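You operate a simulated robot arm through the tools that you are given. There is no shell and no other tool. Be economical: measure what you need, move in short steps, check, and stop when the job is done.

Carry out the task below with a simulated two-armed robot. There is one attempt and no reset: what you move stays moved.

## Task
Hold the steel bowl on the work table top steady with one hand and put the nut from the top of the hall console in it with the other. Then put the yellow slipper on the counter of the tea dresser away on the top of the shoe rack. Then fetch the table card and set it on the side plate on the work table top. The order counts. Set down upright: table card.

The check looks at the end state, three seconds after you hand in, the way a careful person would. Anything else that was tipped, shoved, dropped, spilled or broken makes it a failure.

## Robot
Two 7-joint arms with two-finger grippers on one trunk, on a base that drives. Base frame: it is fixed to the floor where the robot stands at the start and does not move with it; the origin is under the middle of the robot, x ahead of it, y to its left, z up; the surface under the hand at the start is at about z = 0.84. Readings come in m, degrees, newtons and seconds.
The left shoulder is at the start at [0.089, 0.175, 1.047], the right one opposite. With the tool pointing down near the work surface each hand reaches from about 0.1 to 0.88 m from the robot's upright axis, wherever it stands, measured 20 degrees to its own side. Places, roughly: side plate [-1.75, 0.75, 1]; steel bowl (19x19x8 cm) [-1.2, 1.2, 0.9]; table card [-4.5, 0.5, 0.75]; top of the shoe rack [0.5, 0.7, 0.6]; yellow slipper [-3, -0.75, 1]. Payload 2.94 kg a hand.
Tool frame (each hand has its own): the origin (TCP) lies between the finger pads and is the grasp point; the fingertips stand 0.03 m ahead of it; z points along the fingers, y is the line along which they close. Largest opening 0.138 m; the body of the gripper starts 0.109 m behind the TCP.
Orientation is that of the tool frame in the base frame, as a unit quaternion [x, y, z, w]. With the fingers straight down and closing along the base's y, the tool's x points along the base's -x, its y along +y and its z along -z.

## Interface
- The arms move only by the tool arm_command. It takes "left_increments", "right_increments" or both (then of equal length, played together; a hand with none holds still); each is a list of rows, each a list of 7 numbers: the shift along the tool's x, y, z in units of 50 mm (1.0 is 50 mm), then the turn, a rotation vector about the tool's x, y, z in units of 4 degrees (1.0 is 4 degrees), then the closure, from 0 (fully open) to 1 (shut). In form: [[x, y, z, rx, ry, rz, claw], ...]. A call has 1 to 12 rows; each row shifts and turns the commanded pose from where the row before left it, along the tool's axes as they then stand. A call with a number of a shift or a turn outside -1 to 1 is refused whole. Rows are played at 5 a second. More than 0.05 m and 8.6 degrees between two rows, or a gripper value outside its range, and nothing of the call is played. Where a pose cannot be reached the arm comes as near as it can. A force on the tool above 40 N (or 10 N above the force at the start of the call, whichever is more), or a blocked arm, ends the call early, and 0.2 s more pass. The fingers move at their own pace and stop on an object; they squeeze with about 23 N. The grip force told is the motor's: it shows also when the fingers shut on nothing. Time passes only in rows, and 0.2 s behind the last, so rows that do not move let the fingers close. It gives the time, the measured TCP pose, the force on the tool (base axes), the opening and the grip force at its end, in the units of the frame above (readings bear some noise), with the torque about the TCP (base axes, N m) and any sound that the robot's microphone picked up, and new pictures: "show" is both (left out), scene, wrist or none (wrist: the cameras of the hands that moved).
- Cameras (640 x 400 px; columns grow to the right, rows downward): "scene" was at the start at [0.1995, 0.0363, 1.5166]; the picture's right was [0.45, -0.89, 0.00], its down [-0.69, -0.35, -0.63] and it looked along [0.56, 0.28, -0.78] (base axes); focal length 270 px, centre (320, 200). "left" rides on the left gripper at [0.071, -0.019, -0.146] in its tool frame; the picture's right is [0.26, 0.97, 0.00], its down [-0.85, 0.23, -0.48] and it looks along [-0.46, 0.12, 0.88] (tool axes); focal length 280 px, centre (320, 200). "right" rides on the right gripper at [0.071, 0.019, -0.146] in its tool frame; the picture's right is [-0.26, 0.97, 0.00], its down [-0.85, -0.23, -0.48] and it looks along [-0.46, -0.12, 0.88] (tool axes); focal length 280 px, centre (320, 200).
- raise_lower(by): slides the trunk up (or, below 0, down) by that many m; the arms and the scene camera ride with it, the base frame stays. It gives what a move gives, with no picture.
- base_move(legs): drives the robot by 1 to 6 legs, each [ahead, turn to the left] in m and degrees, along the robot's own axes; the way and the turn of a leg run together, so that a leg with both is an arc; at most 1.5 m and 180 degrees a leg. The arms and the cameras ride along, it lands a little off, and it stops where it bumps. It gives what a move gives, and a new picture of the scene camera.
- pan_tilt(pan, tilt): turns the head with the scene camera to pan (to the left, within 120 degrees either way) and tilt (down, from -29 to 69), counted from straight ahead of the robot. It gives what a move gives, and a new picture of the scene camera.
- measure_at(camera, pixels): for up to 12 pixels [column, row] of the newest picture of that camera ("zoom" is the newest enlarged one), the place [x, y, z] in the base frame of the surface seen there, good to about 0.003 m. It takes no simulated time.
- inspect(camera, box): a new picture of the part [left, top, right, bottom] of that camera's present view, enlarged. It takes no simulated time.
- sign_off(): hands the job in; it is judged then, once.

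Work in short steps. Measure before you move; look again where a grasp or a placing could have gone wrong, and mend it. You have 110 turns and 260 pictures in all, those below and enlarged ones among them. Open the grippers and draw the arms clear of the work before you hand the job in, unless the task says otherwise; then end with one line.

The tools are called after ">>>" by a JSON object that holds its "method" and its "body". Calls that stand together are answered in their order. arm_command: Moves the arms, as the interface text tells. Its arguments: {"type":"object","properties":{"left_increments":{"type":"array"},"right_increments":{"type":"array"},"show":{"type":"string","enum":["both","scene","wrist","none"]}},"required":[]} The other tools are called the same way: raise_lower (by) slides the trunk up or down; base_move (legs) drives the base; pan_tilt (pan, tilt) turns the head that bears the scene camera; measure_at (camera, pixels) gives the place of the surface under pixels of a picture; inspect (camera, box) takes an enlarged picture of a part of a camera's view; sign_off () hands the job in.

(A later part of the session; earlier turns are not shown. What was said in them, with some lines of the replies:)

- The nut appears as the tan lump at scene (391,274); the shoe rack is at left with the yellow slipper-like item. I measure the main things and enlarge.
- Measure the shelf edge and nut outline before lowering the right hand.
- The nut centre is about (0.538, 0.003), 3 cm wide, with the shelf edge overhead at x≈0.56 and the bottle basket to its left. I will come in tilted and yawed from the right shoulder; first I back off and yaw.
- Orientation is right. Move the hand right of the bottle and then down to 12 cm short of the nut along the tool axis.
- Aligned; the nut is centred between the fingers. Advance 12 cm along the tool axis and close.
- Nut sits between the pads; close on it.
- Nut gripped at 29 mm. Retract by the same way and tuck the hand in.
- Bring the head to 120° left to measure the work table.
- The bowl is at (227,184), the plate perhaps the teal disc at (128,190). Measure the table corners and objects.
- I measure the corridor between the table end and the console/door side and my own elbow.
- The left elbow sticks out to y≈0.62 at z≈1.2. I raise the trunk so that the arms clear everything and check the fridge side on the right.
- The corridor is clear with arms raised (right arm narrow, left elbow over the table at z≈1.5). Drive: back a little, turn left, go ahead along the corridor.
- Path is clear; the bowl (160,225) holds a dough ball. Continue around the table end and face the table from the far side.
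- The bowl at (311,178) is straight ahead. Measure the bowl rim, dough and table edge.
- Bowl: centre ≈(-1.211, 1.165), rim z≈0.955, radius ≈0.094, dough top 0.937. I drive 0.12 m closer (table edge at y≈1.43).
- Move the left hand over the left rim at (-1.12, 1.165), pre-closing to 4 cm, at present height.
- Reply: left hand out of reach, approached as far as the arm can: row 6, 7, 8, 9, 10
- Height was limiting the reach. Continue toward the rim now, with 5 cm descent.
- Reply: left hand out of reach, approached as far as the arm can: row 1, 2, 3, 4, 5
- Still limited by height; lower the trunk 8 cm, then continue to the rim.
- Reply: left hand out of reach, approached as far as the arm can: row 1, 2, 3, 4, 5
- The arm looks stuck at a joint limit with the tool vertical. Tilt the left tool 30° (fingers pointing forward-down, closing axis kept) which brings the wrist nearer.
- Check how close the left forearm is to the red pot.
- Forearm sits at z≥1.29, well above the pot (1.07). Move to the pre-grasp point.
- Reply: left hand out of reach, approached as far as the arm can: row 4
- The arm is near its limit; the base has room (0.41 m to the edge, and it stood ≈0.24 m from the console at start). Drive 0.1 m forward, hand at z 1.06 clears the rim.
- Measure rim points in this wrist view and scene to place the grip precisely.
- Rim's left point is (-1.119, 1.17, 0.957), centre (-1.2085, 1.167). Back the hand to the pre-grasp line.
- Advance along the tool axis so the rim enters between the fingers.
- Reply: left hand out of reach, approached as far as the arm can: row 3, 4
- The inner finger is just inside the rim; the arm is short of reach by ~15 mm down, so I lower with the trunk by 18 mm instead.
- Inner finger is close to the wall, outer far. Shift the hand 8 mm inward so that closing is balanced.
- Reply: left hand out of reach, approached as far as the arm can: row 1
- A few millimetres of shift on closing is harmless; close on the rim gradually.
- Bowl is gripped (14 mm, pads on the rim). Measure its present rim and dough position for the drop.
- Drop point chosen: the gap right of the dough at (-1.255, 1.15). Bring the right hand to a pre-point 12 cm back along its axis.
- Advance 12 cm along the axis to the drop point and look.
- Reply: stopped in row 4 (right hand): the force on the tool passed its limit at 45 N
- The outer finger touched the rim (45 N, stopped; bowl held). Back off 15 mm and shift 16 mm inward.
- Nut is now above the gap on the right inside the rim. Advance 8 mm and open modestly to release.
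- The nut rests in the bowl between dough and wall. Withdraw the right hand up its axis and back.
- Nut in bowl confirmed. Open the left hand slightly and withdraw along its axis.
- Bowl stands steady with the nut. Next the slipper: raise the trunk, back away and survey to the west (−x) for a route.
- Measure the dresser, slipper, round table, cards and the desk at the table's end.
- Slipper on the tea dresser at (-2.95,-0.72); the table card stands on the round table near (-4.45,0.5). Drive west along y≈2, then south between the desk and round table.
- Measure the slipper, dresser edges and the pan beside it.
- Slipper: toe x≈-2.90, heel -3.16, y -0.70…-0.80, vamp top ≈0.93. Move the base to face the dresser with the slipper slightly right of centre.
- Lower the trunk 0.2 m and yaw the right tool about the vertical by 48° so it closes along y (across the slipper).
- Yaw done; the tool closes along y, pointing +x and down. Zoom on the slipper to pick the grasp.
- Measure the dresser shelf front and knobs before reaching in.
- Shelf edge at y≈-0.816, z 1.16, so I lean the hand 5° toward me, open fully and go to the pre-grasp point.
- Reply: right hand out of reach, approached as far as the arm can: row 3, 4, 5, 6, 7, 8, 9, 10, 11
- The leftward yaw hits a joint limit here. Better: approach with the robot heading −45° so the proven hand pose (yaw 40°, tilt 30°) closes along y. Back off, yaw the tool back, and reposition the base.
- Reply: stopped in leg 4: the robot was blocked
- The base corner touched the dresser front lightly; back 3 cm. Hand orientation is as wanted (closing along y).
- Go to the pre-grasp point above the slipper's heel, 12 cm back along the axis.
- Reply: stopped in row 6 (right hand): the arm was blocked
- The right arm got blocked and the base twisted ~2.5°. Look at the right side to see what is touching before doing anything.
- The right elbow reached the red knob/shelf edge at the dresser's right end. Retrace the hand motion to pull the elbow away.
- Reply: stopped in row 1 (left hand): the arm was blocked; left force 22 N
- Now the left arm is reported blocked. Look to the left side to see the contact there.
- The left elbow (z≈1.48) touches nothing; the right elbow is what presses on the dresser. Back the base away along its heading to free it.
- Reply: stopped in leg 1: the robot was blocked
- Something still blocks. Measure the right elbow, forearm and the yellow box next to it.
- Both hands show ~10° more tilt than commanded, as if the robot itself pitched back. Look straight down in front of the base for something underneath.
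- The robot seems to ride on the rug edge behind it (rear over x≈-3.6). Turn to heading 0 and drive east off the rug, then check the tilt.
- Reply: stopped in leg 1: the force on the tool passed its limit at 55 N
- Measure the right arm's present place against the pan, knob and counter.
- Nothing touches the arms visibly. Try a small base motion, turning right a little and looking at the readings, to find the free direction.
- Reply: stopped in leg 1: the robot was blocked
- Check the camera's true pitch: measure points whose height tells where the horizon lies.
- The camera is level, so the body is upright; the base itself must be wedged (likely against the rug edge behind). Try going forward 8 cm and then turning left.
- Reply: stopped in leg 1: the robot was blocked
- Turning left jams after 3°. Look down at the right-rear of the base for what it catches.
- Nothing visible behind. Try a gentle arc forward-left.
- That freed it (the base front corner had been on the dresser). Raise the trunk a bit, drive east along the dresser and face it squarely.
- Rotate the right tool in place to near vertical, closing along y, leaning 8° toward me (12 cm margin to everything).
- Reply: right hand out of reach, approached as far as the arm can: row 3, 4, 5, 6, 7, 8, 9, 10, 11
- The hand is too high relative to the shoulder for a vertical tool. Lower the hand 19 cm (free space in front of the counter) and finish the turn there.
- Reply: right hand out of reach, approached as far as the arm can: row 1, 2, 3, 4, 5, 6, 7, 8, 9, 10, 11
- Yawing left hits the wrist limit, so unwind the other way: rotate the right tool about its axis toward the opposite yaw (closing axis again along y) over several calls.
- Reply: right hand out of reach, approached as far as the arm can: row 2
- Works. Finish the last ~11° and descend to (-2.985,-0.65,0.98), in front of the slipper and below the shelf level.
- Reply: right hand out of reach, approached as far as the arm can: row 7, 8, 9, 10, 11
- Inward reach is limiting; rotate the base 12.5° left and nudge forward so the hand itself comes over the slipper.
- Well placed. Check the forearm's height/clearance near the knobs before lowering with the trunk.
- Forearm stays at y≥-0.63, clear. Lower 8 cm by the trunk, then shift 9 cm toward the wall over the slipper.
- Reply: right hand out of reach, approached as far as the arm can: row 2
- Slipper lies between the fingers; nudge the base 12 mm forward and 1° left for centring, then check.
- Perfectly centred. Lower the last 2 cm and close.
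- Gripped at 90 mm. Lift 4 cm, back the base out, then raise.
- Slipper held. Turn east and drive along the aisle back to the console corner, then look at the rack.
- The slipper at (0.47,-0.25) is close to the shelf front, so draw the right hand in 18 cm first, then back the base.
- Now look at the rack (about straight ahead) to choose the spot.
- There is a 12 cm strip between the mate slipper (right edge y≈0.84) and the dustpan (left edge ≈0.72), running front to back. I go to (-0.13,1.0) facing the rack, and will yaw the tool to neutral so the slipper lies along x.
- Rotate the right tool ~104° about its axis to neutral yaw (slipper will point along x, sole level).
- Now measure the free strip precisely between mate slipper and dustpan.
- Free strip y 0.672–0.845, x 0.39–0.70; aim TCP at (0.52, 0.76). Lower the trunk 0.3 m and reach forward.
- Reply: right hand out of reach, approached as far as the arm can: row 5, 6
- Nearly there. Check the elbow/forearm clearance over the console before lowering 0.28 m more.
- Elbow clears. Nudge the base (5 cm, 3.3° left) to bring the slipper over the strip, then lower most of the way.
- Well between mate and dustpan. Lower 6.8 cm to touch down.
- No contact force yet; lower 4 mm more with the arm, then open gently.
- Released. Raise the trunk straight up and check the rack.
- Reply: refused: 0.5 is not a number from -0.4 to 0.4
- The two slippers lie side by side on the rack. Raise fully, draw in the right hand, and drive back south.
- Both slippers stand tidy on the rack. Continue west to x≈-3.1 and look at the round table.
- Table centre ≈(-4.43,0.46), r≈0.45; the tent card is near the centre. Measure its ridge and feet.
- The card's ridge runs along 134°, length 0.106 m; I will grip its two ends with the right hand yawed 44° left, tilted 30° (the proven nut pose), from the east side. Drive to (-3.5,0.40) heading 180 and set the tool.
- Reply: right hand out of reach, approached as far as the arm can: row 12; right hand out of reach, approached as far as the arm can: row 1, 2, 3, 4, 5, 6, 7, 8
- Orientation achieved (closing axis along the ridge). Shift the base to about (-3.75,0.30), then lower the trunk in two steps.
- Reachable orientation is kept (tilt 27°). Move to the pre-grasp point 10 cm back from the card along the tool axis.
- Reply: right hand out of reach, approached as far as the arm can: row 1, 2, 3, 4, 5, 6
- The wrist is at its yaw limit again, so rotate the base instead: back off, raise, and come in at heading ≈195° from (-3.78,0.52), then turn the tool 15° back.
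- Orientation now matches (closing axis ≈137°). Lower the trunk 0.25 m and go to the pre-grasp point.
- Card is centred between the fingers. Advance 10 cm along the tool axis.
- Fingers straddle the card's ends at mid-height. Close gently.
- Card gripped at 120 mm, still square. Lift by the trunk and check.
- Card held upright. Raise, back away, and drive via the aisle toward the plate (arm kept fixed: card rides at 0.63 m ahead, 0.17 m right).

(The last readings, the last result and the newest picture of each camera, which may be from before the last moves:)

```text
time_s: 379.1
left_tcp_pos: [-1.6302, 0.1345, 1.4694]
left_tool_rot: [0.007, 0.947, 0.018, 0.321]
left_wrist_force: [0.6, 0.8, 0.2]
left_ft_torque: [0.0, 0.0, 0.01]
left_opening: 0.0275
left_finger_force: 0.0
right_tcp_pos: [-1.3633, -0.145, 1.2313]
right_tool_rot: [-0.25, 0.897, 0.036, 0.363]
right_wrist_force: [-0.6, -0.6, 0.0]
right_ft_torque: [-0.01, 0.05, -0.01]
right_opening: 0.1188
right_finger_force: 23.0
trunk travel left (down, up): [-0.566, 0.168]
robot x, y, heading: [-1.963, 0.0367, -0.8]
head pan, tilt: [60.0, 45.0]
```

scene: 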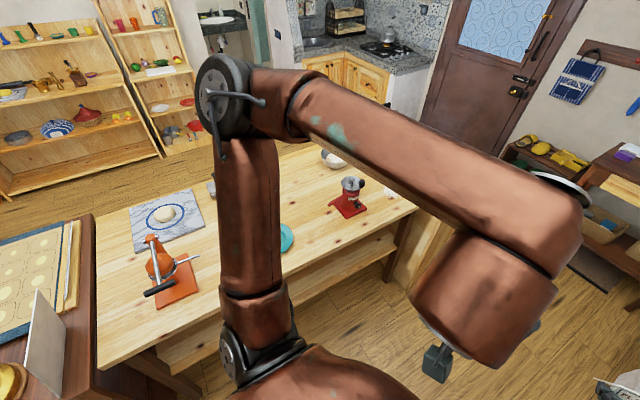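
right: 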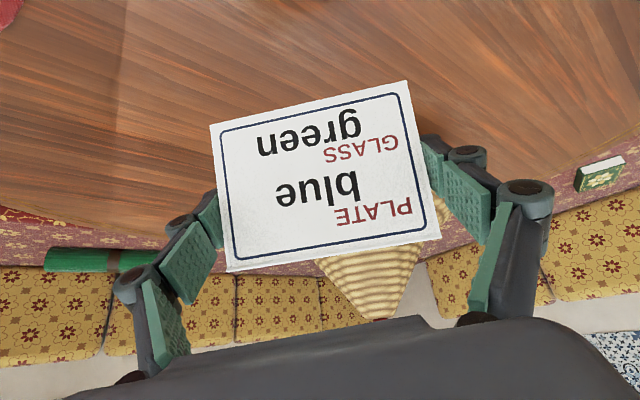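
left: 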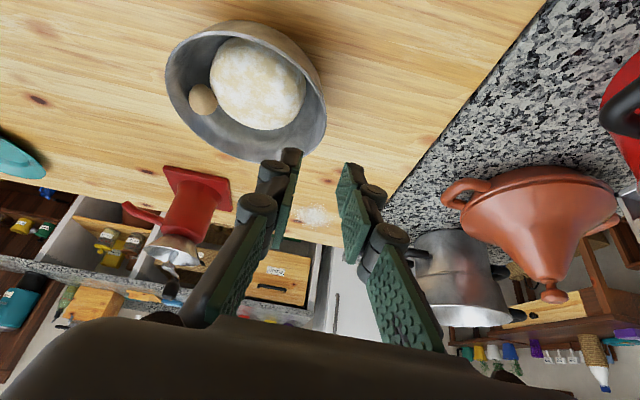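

Turn to face the work table and look down at the plate.

>>> {"method": "base_move", "body": {"legs": [[0, 90.5]]}}

>>> {"method": "pan_tilt", "body": {"pan": -8, "tilt": 55}}

>>> {"method": "raise_lower", "body": {"by": -0.2}}

>>> {"method": "inspect", "body": {"camera": "scene", "box": [200, 60, 520, 260]}}

```text
time_s: 383.4
left_tcp_pos: [-2.0619, 0.3697, 1.4682]
left_tool_rot: [-0.663, 0.676, 0.239, 0.215]
left_wrist_force: [1.0, 0.0, -0.1]
left_ft_torque: [-0.01, 0.0, 0.0]
left_opening: 0.0278
left_finger_force: 0.0
right_tcp_pos: [-1.78, 0.6364, 1.2325]
right_tool_rot: [0.81, -0.46, -0.281, -0.232]
right_wrist_force: [-0.7, -0.5, 0.0]
right_ft_torque: [-0.03, -0.01, 0.05]
right_opening: 0.1187
right_finger_force: 22.8
trunk travel left (down, up): [-0.566, 0.168]
robot x, y, heading: [-1.9697, 0.0349, 88.8]
head pan, tilt: [60.0, 45.0]
```

scene: 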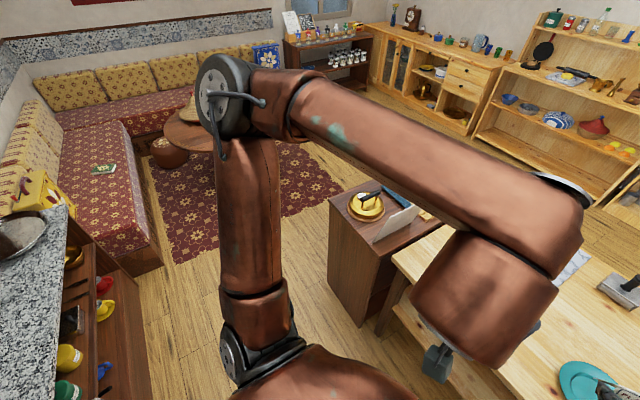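

```text
time_s: 384.8
left_tcp_pos: [-2.0614, 0.3693, 1.4678]
left_tool_rot: [-0.663, 0.676, 0.239, 0.215]
left_wrist_force: [0.1, 0.2, 0.1]
left_ft_torque: [0.02, 0.04, 0.01]
left_opening: 0.0274
left_finger_force: 0.0
right_tcp_pos: [-1.7799, 0.6369, 1.2317]
right_tool_rot: [0.81, -0.461, -0.281, -0.231]
right_wrist_force: [0.4, 0.3, 0.1]
right_ft_torque: [-0.02, -0.03, 0.01]
right_opening: 0.1188
right_finger_force: 22.4
trunk travel left (down, up): [-0.566, 0.168]
robot x, y, heading: [-1.9636, 0.0364, 89.1]
head pan, tilt: [-8.0, 55.0]
```

scene: 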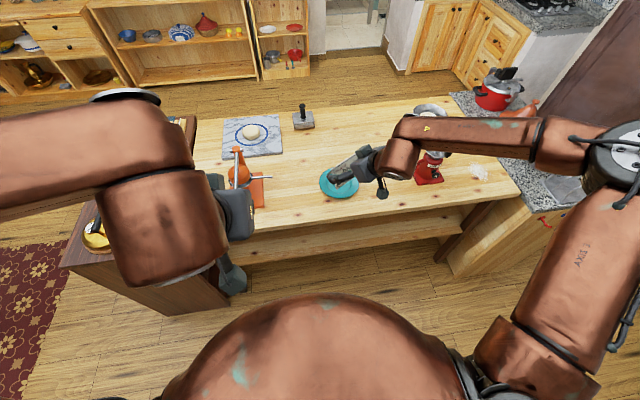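

```text
time_s: 386.9
left_tcp_pos: [-2.0608, 0.37, 1.2682]
left_tool_rot: [-0.663, 0.676, 0.24, 0.215]
left_wrist_force: [0.3, 0.7, -0.7]
left_ft_torque: [-0.02, 0.02, -0.01]
left_opening: 0.0275
left_finger_force: 0.1
right_tcp_pos: [-1.7798, 0.6357, 1.0327]
right_tool_rot: [0.81, -0.46, -0.281, -0.231]
right_wrist_force: [-0.5, -0.5, -0.3]
right_ft_torque: [0.01, -0.02, 0.02]
right_opening: 0.1187
right_finger_force: 22.9
trunk travel left (down, up): [-0.366, 0.368]
robot x, y, heading: [-1.96, 0.0319, 88.8]
head pan, tilt: [-8.0, 55.0]
```

```text
2.00 times, centred on (360, 160) of scene
```

zoom: 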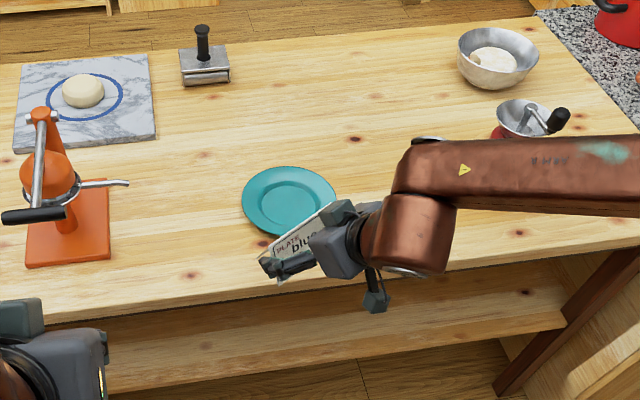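

Measure the plate and the forearm/grinder clearance.

>>> {"method": "measure_at", "body": {"camera": "zoom", "pixels": [[244, 200], [334, 190], [285, 169], [288, 196], [270, 230], [300, 210], [560, 160], [500, 165], [560, 215], [540, 115], [440, 170], [620, 190]]}}

```text
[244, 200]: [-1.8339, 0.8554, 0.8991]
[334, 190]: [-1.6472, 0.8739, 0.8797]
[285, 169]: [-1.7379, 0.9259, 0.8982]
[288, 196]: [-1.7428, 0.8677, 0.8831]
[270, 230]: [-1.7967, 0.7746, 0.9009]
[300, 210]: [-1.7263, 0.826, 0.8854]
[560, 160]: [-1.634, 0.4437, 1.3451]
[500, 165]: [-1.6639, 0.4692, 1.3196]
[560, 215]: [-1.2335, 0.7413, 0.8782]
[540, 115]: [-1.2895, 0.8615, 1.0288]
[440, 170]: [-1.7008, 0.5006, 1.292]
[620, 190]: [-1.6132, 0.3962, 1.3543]
```

Plate centre ≈(-1.747,0.845), flat z≈0.884. Correct the hand's tilt (the card leans ~9° from the raise), then drive 0.215 m forward with a slight right turn.

>>> {"method": "arm_command", "body": {"right_increments": [[0, 0, 0, -0.43, 0.893, 0.25, 0.6], [0, 0, 0, -0.43, 0.893, 0.25, 0.6], [0, 0, 0, 0, 0, 0, 0.6]], "show": "none"}}

>>> {"method": "base_move", "body": {"legs": [[0.21, -2.9]]}}

>>> {"method": "inspect", "body": {"camera": "scene", "box": [260, 120, 420, 220]}}

```text
time_s: 387.7
left_tcp_pos: [-2.061, 0.3698, 1.2677]
left_tool_rot: [-0.662, 0.677, 0.239, 0.215]
left_wrist_force: [-0.2, -0.1, 0.1]
left_ft_torque: [-0.01, 0.04, 0.0]
left_opening: 0.0274
left_finger_force: 0.0
right_tcp_pos: [-1.7807, 0.6361, 1.0321]
right_tool_rot: [0.824, -0.479, -0.248, -0.173]
right_wrist_force: [-0.4, 0.2, 0.3]
right_ft_torque: [-0.03, 0.0, 0.01]
right_opening: 0.119
right_finger_force: 22.9
trunk travel left (down, up): [-0.366, 0.368]
robot x, y, heading: [-1.9651, 0.0334, 88.9]
head pan, tilt: [-8.0, 55.0]
```

```text
time_s: 389.4
left_tcp_pos: [-2.0361, 0.586, 1.2679]
left_tool_rot: [-0.646, 0.693, 0.233, 0.22]
left_wrist_force: [-0.4, 0.4, -0.7]
left_ft_torque: [-0.04, 0.0, 0.0]
left_opening: 0.0275
left_finger_force: 0.1
right_tcp_pos: [-1.7411, 0.8363, 1.0312]
right_tool_rot: [0.812, -0.5, -0.243, -0.178]
right_wrist_force: [0.3, 1.5, -0.2]
right_ft_torque: [0.0, 0.02, 0.01]
right_opening: 0.1189
right_finger_force: 23.5
trunk travel left (down, up): [-0.366, 0.368]
robot x, y, heading: [-1.9564, 0.2446, 86.3]
head pan, tilt: [-8.0, 55.0]
```

scene: 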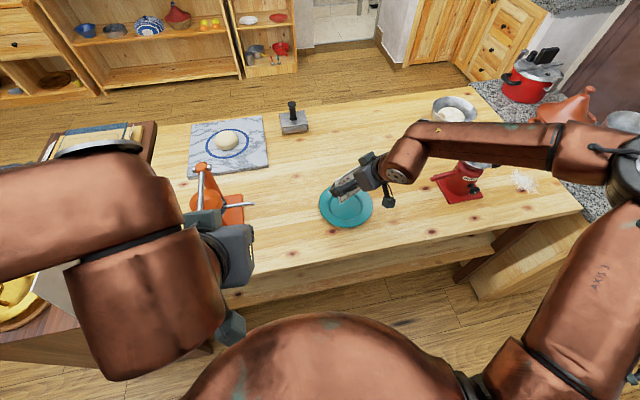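

```text
4.00 times, centred on (340, 170) of scene
```

zoom: 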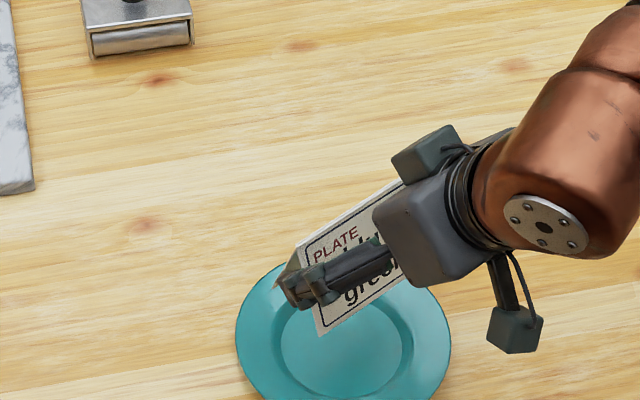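

Tilt matches the grasp exactly. Re-measure the plate to confirm centring.

>>> {"method": "measure_at", "body": {"camera": "zoom", "pixels": [[238, 335], [450, 340], [345, 345], [270, 275], [430, 290], [300, 345], [390, 345], [290, 312], [402, 330], [320, 330], [298, 250], [340, 398]]}}

```text
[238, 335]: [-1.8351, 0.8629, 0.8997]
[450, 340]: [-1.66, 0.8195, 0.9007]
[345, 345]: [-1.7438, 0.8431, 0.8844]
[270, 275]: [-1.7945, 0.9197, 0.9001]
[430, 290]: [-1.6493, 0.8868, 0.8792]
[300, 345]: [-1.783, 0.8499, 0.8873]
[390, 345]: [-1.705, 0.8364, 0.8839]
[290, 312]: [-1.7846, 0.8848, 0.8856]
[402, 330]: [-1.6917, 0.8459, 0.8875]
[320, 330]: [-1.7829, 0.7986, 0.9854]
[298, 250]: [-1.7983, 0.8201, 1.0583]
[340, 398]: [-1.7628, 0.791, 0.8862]
```

The card's centre projects onto (-1.748,0.842), exactly the plate centre. Lower 9 cm with the trunk.

>>> {"method": "raise_lower", "body": {"by": -0.09}}

>>> {"method": "inspect", "body": {"camera": "scene", "box": [280, 110, 408, 190]}}

>>> {"method": "inspect", "body": {"camera": "right", "box": [0, 0, 640, 400]}}

```text
time_s: 390.6
left_tcp_pos: [-2.0371, 0.5835, 1.178]
left_tool_rot: [-0.646, 0.692, 0.234, 0.221]
left_wrist_force: [-1.1, 0.0, 0.1]
left_ft_torque: [0.0, 0.01, -0.03]
left_opening: 0.0277
left_finger_force: 0.0
right_tcp_pos: [-1.7422, 0.8377, 0.9443]
right_tool_rot: [0.812, -0.499, -0.245, -0.179]
right_wrist_force: [-0.3, 5.6, 5.8]
right_ft_torque: [0.17, 0.25, -0.19]
right_opening: 0.119
right_finger_force: 23.0
trunk travel left (down, up): [-0.276, 0.458]
robot x, y, heading: [-1.9576, 0.2457, 86.2]
head pan, tilt: [-8.0, 55.0]
```

```text
5.00 times, centred on (344, 150) of scene
```

zoom: 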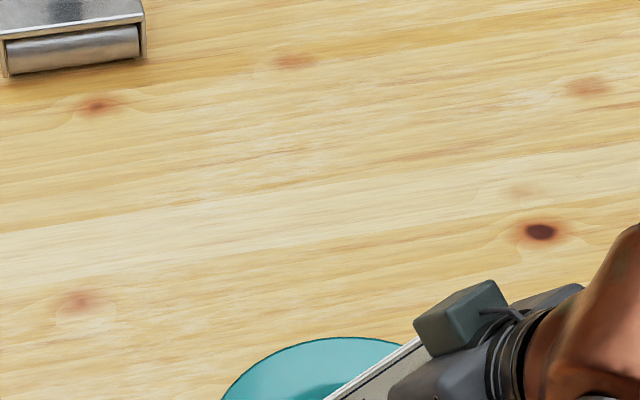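

```text
1.00 times, centred on (320, 200) of right (not enlarged: the box is as wide or as high as the picture)
```

zoom: 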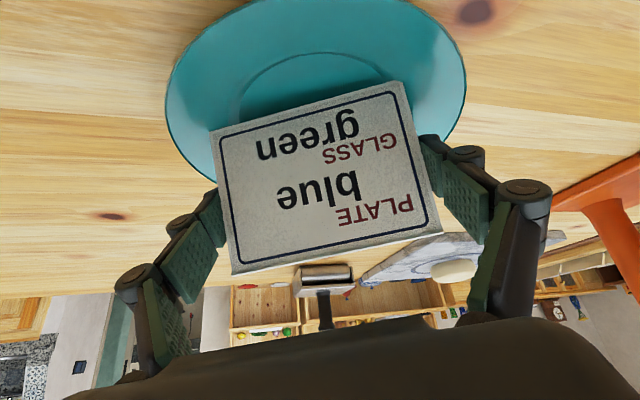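

Light contact (≈6 N): the card's corners sit on the plate's dish, centred within ~2 mm. Open gradually.

>>> {"method": "arm_command", "body": {"right_increments": [[0, 0, 0, 0, 0, 0, 0.13], [0, 0, 0, 0, 0, 0, 0.1], [0, 0, 0, 0, 0, 0, 0.06], [0, 0, 0, 0, 0, 0, 0.02], [0, 0, 0, 0, 0, 0, 0]], "show": "both"}}

```text
time_s: 391.8
left_tcp_pos: [-2.0355, 0.5842, 1.1779]
left_tool_rot: [-0.646, 0.692, 0.234, 0.221]
left_wrist_force: [-0.6, 1.1, 1.5]
left_ft_torque: [-0.01, 0.03, -0.01]
left_opening: 0.0278
left_finger_force: 0.0
right_tcp_pos: [-1.7415, 0.837, 0.9417]
right_tool_rot: [0.813, -0.499, -0.244, -0.178]
right_wrist_force: [-0.3, 0.5, 0.2]
right_ft_torque: [0.0, 0.01, -0.02]
right_opening: 0.1382
right_finger_force: 0.2
trunk travel left (down, up): [-0.276, 0.458]
robot x, y, heading: [-1.9557, 0.2452, 86.4]
head pan, tilt: [-8.0, 55.0]
5 turns are left
```

scene: 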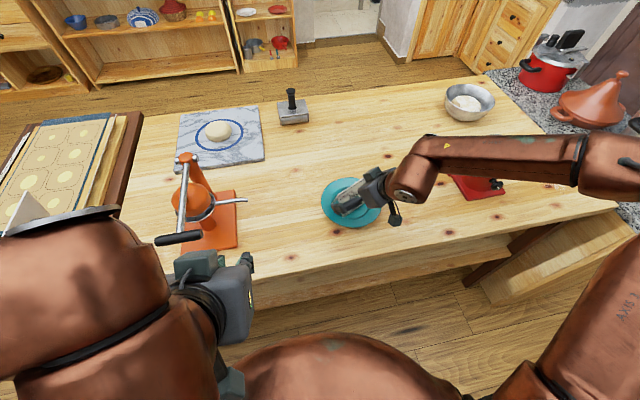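
right: 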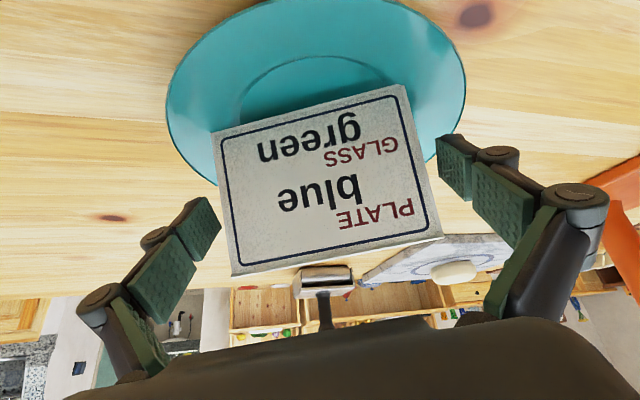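

Card stands free on the plate. Withdraw the right hand along its axis, raise, back the base off, then open the left hand in the clear.

>>> {"method": "arm_command", "body": {"right_increments": [[0, 0, -0.5, 0, 0, 0, 0], [0, 0, -0.7, 0, 0, 0, 0], [0, 0, -0.8, 0, 0, 0, 0], [0, 0, -0.8, 0, 0, 0, 0]], "show": "none"}}

>>> {"method": "raise_lower", "body": {"by": 0.25}}

>>> {"method": "base_move", "body": {"legs": [[-0.2, 0]]}}

>>> {"method": "arm_command", "body": {"left_increments": [[0, 0, 0, 0, 0, 0, 0.3], [0, 0, 0, 0, 0, 0, 0], [0, 0, 0, 0, 0, 0, 0], [0, 0, 0, 0, 0, 0, 0]], "show": "scene"}}

>>> {"method": "inspect", "body": {"camera": "scene", "box": [260, 80, 420, 180]}}

```text
time_s: 392.8
left_tcp_pos: [-2.0362, 0.5833, 1.1777]
left_tool_rot: [-0.646, 0.693, 0.233, 0.221]
left_wrist_force: [-1.0, -0.4, 0.2]
left_ft_torque: [-0.03, 0.02, -0.04]
left_opening: 0.0276
left_finger_force: 0.0
right_tcp_pos: [-1.7109, 0.7614, 1.0565]
right_tool_rot: [0.812, -0.499, -0.244, -0.178]
right_wrist_force: [0.5, -0.2, -0.3]
right_ft_torque: [-0.01, 0.03, 0.01]
right_opening: 0.1377
right_finger_force: 0.1
trunk travel left (down, up): [-0.276, 0.458]
robot x, y, heading: [-1.9534, 0.2457, 86.1]
head pan, tilt: [-8.0, 55.0]
```

```text
time_s: 395.4
left_tcp_pos: [-2.0367, 0.5845, 1.4278]
left_tool_rot: [-0.646, 0.693, 0.234, 0.221]
left_wrist_force: [0.0, 0.2, -0.6]
left_ft_torque: [0.0, -0.04, -0.01]
left_opening: 0.0279
left_finger_force: 0.1
right_tcp_pos: [-1.7112, 0.7626, 1.3054]
right_tool_rot: [0.812, -0.499, -0.243, -0.179]
right_wrist_force: [-0.6, 0.0, 0.5]
right_ft_torque: [-0.01, -0.01, -0.01]
right_opening: 0.1381
right_finger_force: 0.1
trunk travel left (down, up): [-0.526, 0.208]
robot x, y, heading: [-1.9549, 0.2445, 86.4]
head pan, tilt: [-8.0, 55.0]
```

```text
time_s: 397.0
left_tcp_pos: [-2.0488, 0.3817, 1.4289]
left_tool_rot: [-0.646, 0.692, 0.234, 0.22]
left_wrist_force: [-0.6, -0.9, 0.5]
left_ft_torque: [0.01, -0.01, 0.01]
left_opening: 0.0276
left_finger_force: 0.1
right_tcp_pos: [-1.725, 0.5592, 1.307]
right_tool_rot: [0.812, -0.5, -0.242, -0.179]
right_wrist_force: [0.6, -0.7, 0.4]
right_ft_torque: [0.08, 0.01, -0.02]
right_opening: 0.1381
right_finger_force: 0.0
trunk travel left (down, up): [-0.526, 0.208]
robot x, y, heading: [-1.9695, 0.0443, 86.0]
head pan, tilt: [-8.0, 55.0]
```

scene: 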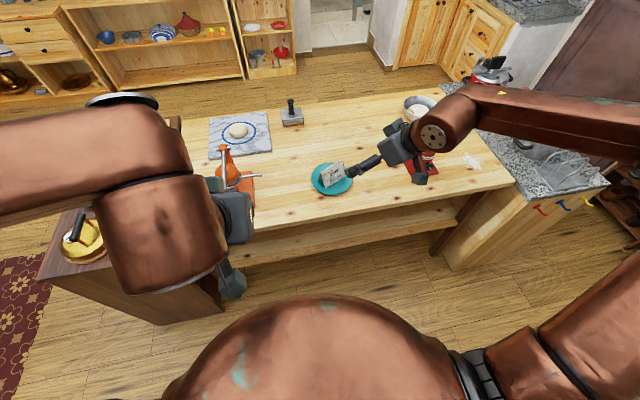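

```text
time_s: 398.0
left_tcp_pos: [-2.0506, 0.3848, 1.428]
left_tool_rot: [-0.645, 0.693, 0.233, 0.22]
left_wrist_force: [-0.2, 0.5, -0.6]
left_ft_torque: [0.0, 0.03, -0.02]
left_opening: 0.1163
left_finger_force: 0.1
right_tcp_pos: [-1.7243, 0.5607, 1.3064]
right_tool_rot: [0.811, -0.501, -0.242, -0.18]
right_wrist_force: [-0.3, 0.8, 0.5]
right_ft_torque: [0.02, 0.0, 0.0]
right_opening: 0.1381
right_finger_force: 0.0
trunk travel left (down, up): [-0.526, 0.208]
robot x, y, heading: [-1.9699, 0.0422, 85.9]
head pan, tilt: [-8.0, 55.0]
```

scene: 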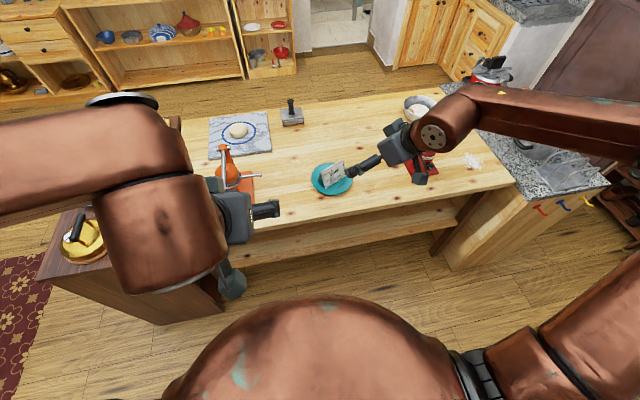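

```text
4.00 times, centred on (340, 130) of scene
4 turns are left
```

zoom: 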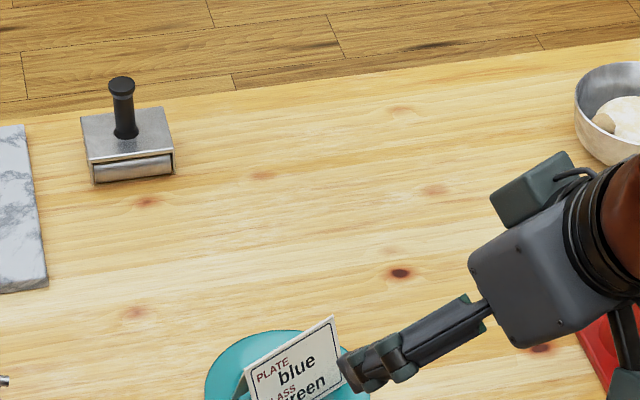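

The card stands upright on the plate, the nut is still in the bowl, the slipper is on the rack, and both hands are open and clear. I hand the job in.

>>> {"method": "sign_off", "body": {}}

```text
The job is handed in.
```

The nut is in the steel bowl, the yellow slipper is on top of the shoe rack, and the table card stands upright on the side plate; all three were done in that order. The bowl slid about 1 cm when I gripped its rim. While I was getting the slipper, the robot's base bumped the front of the tea dresser, but I saw nothing moved or tipped there.
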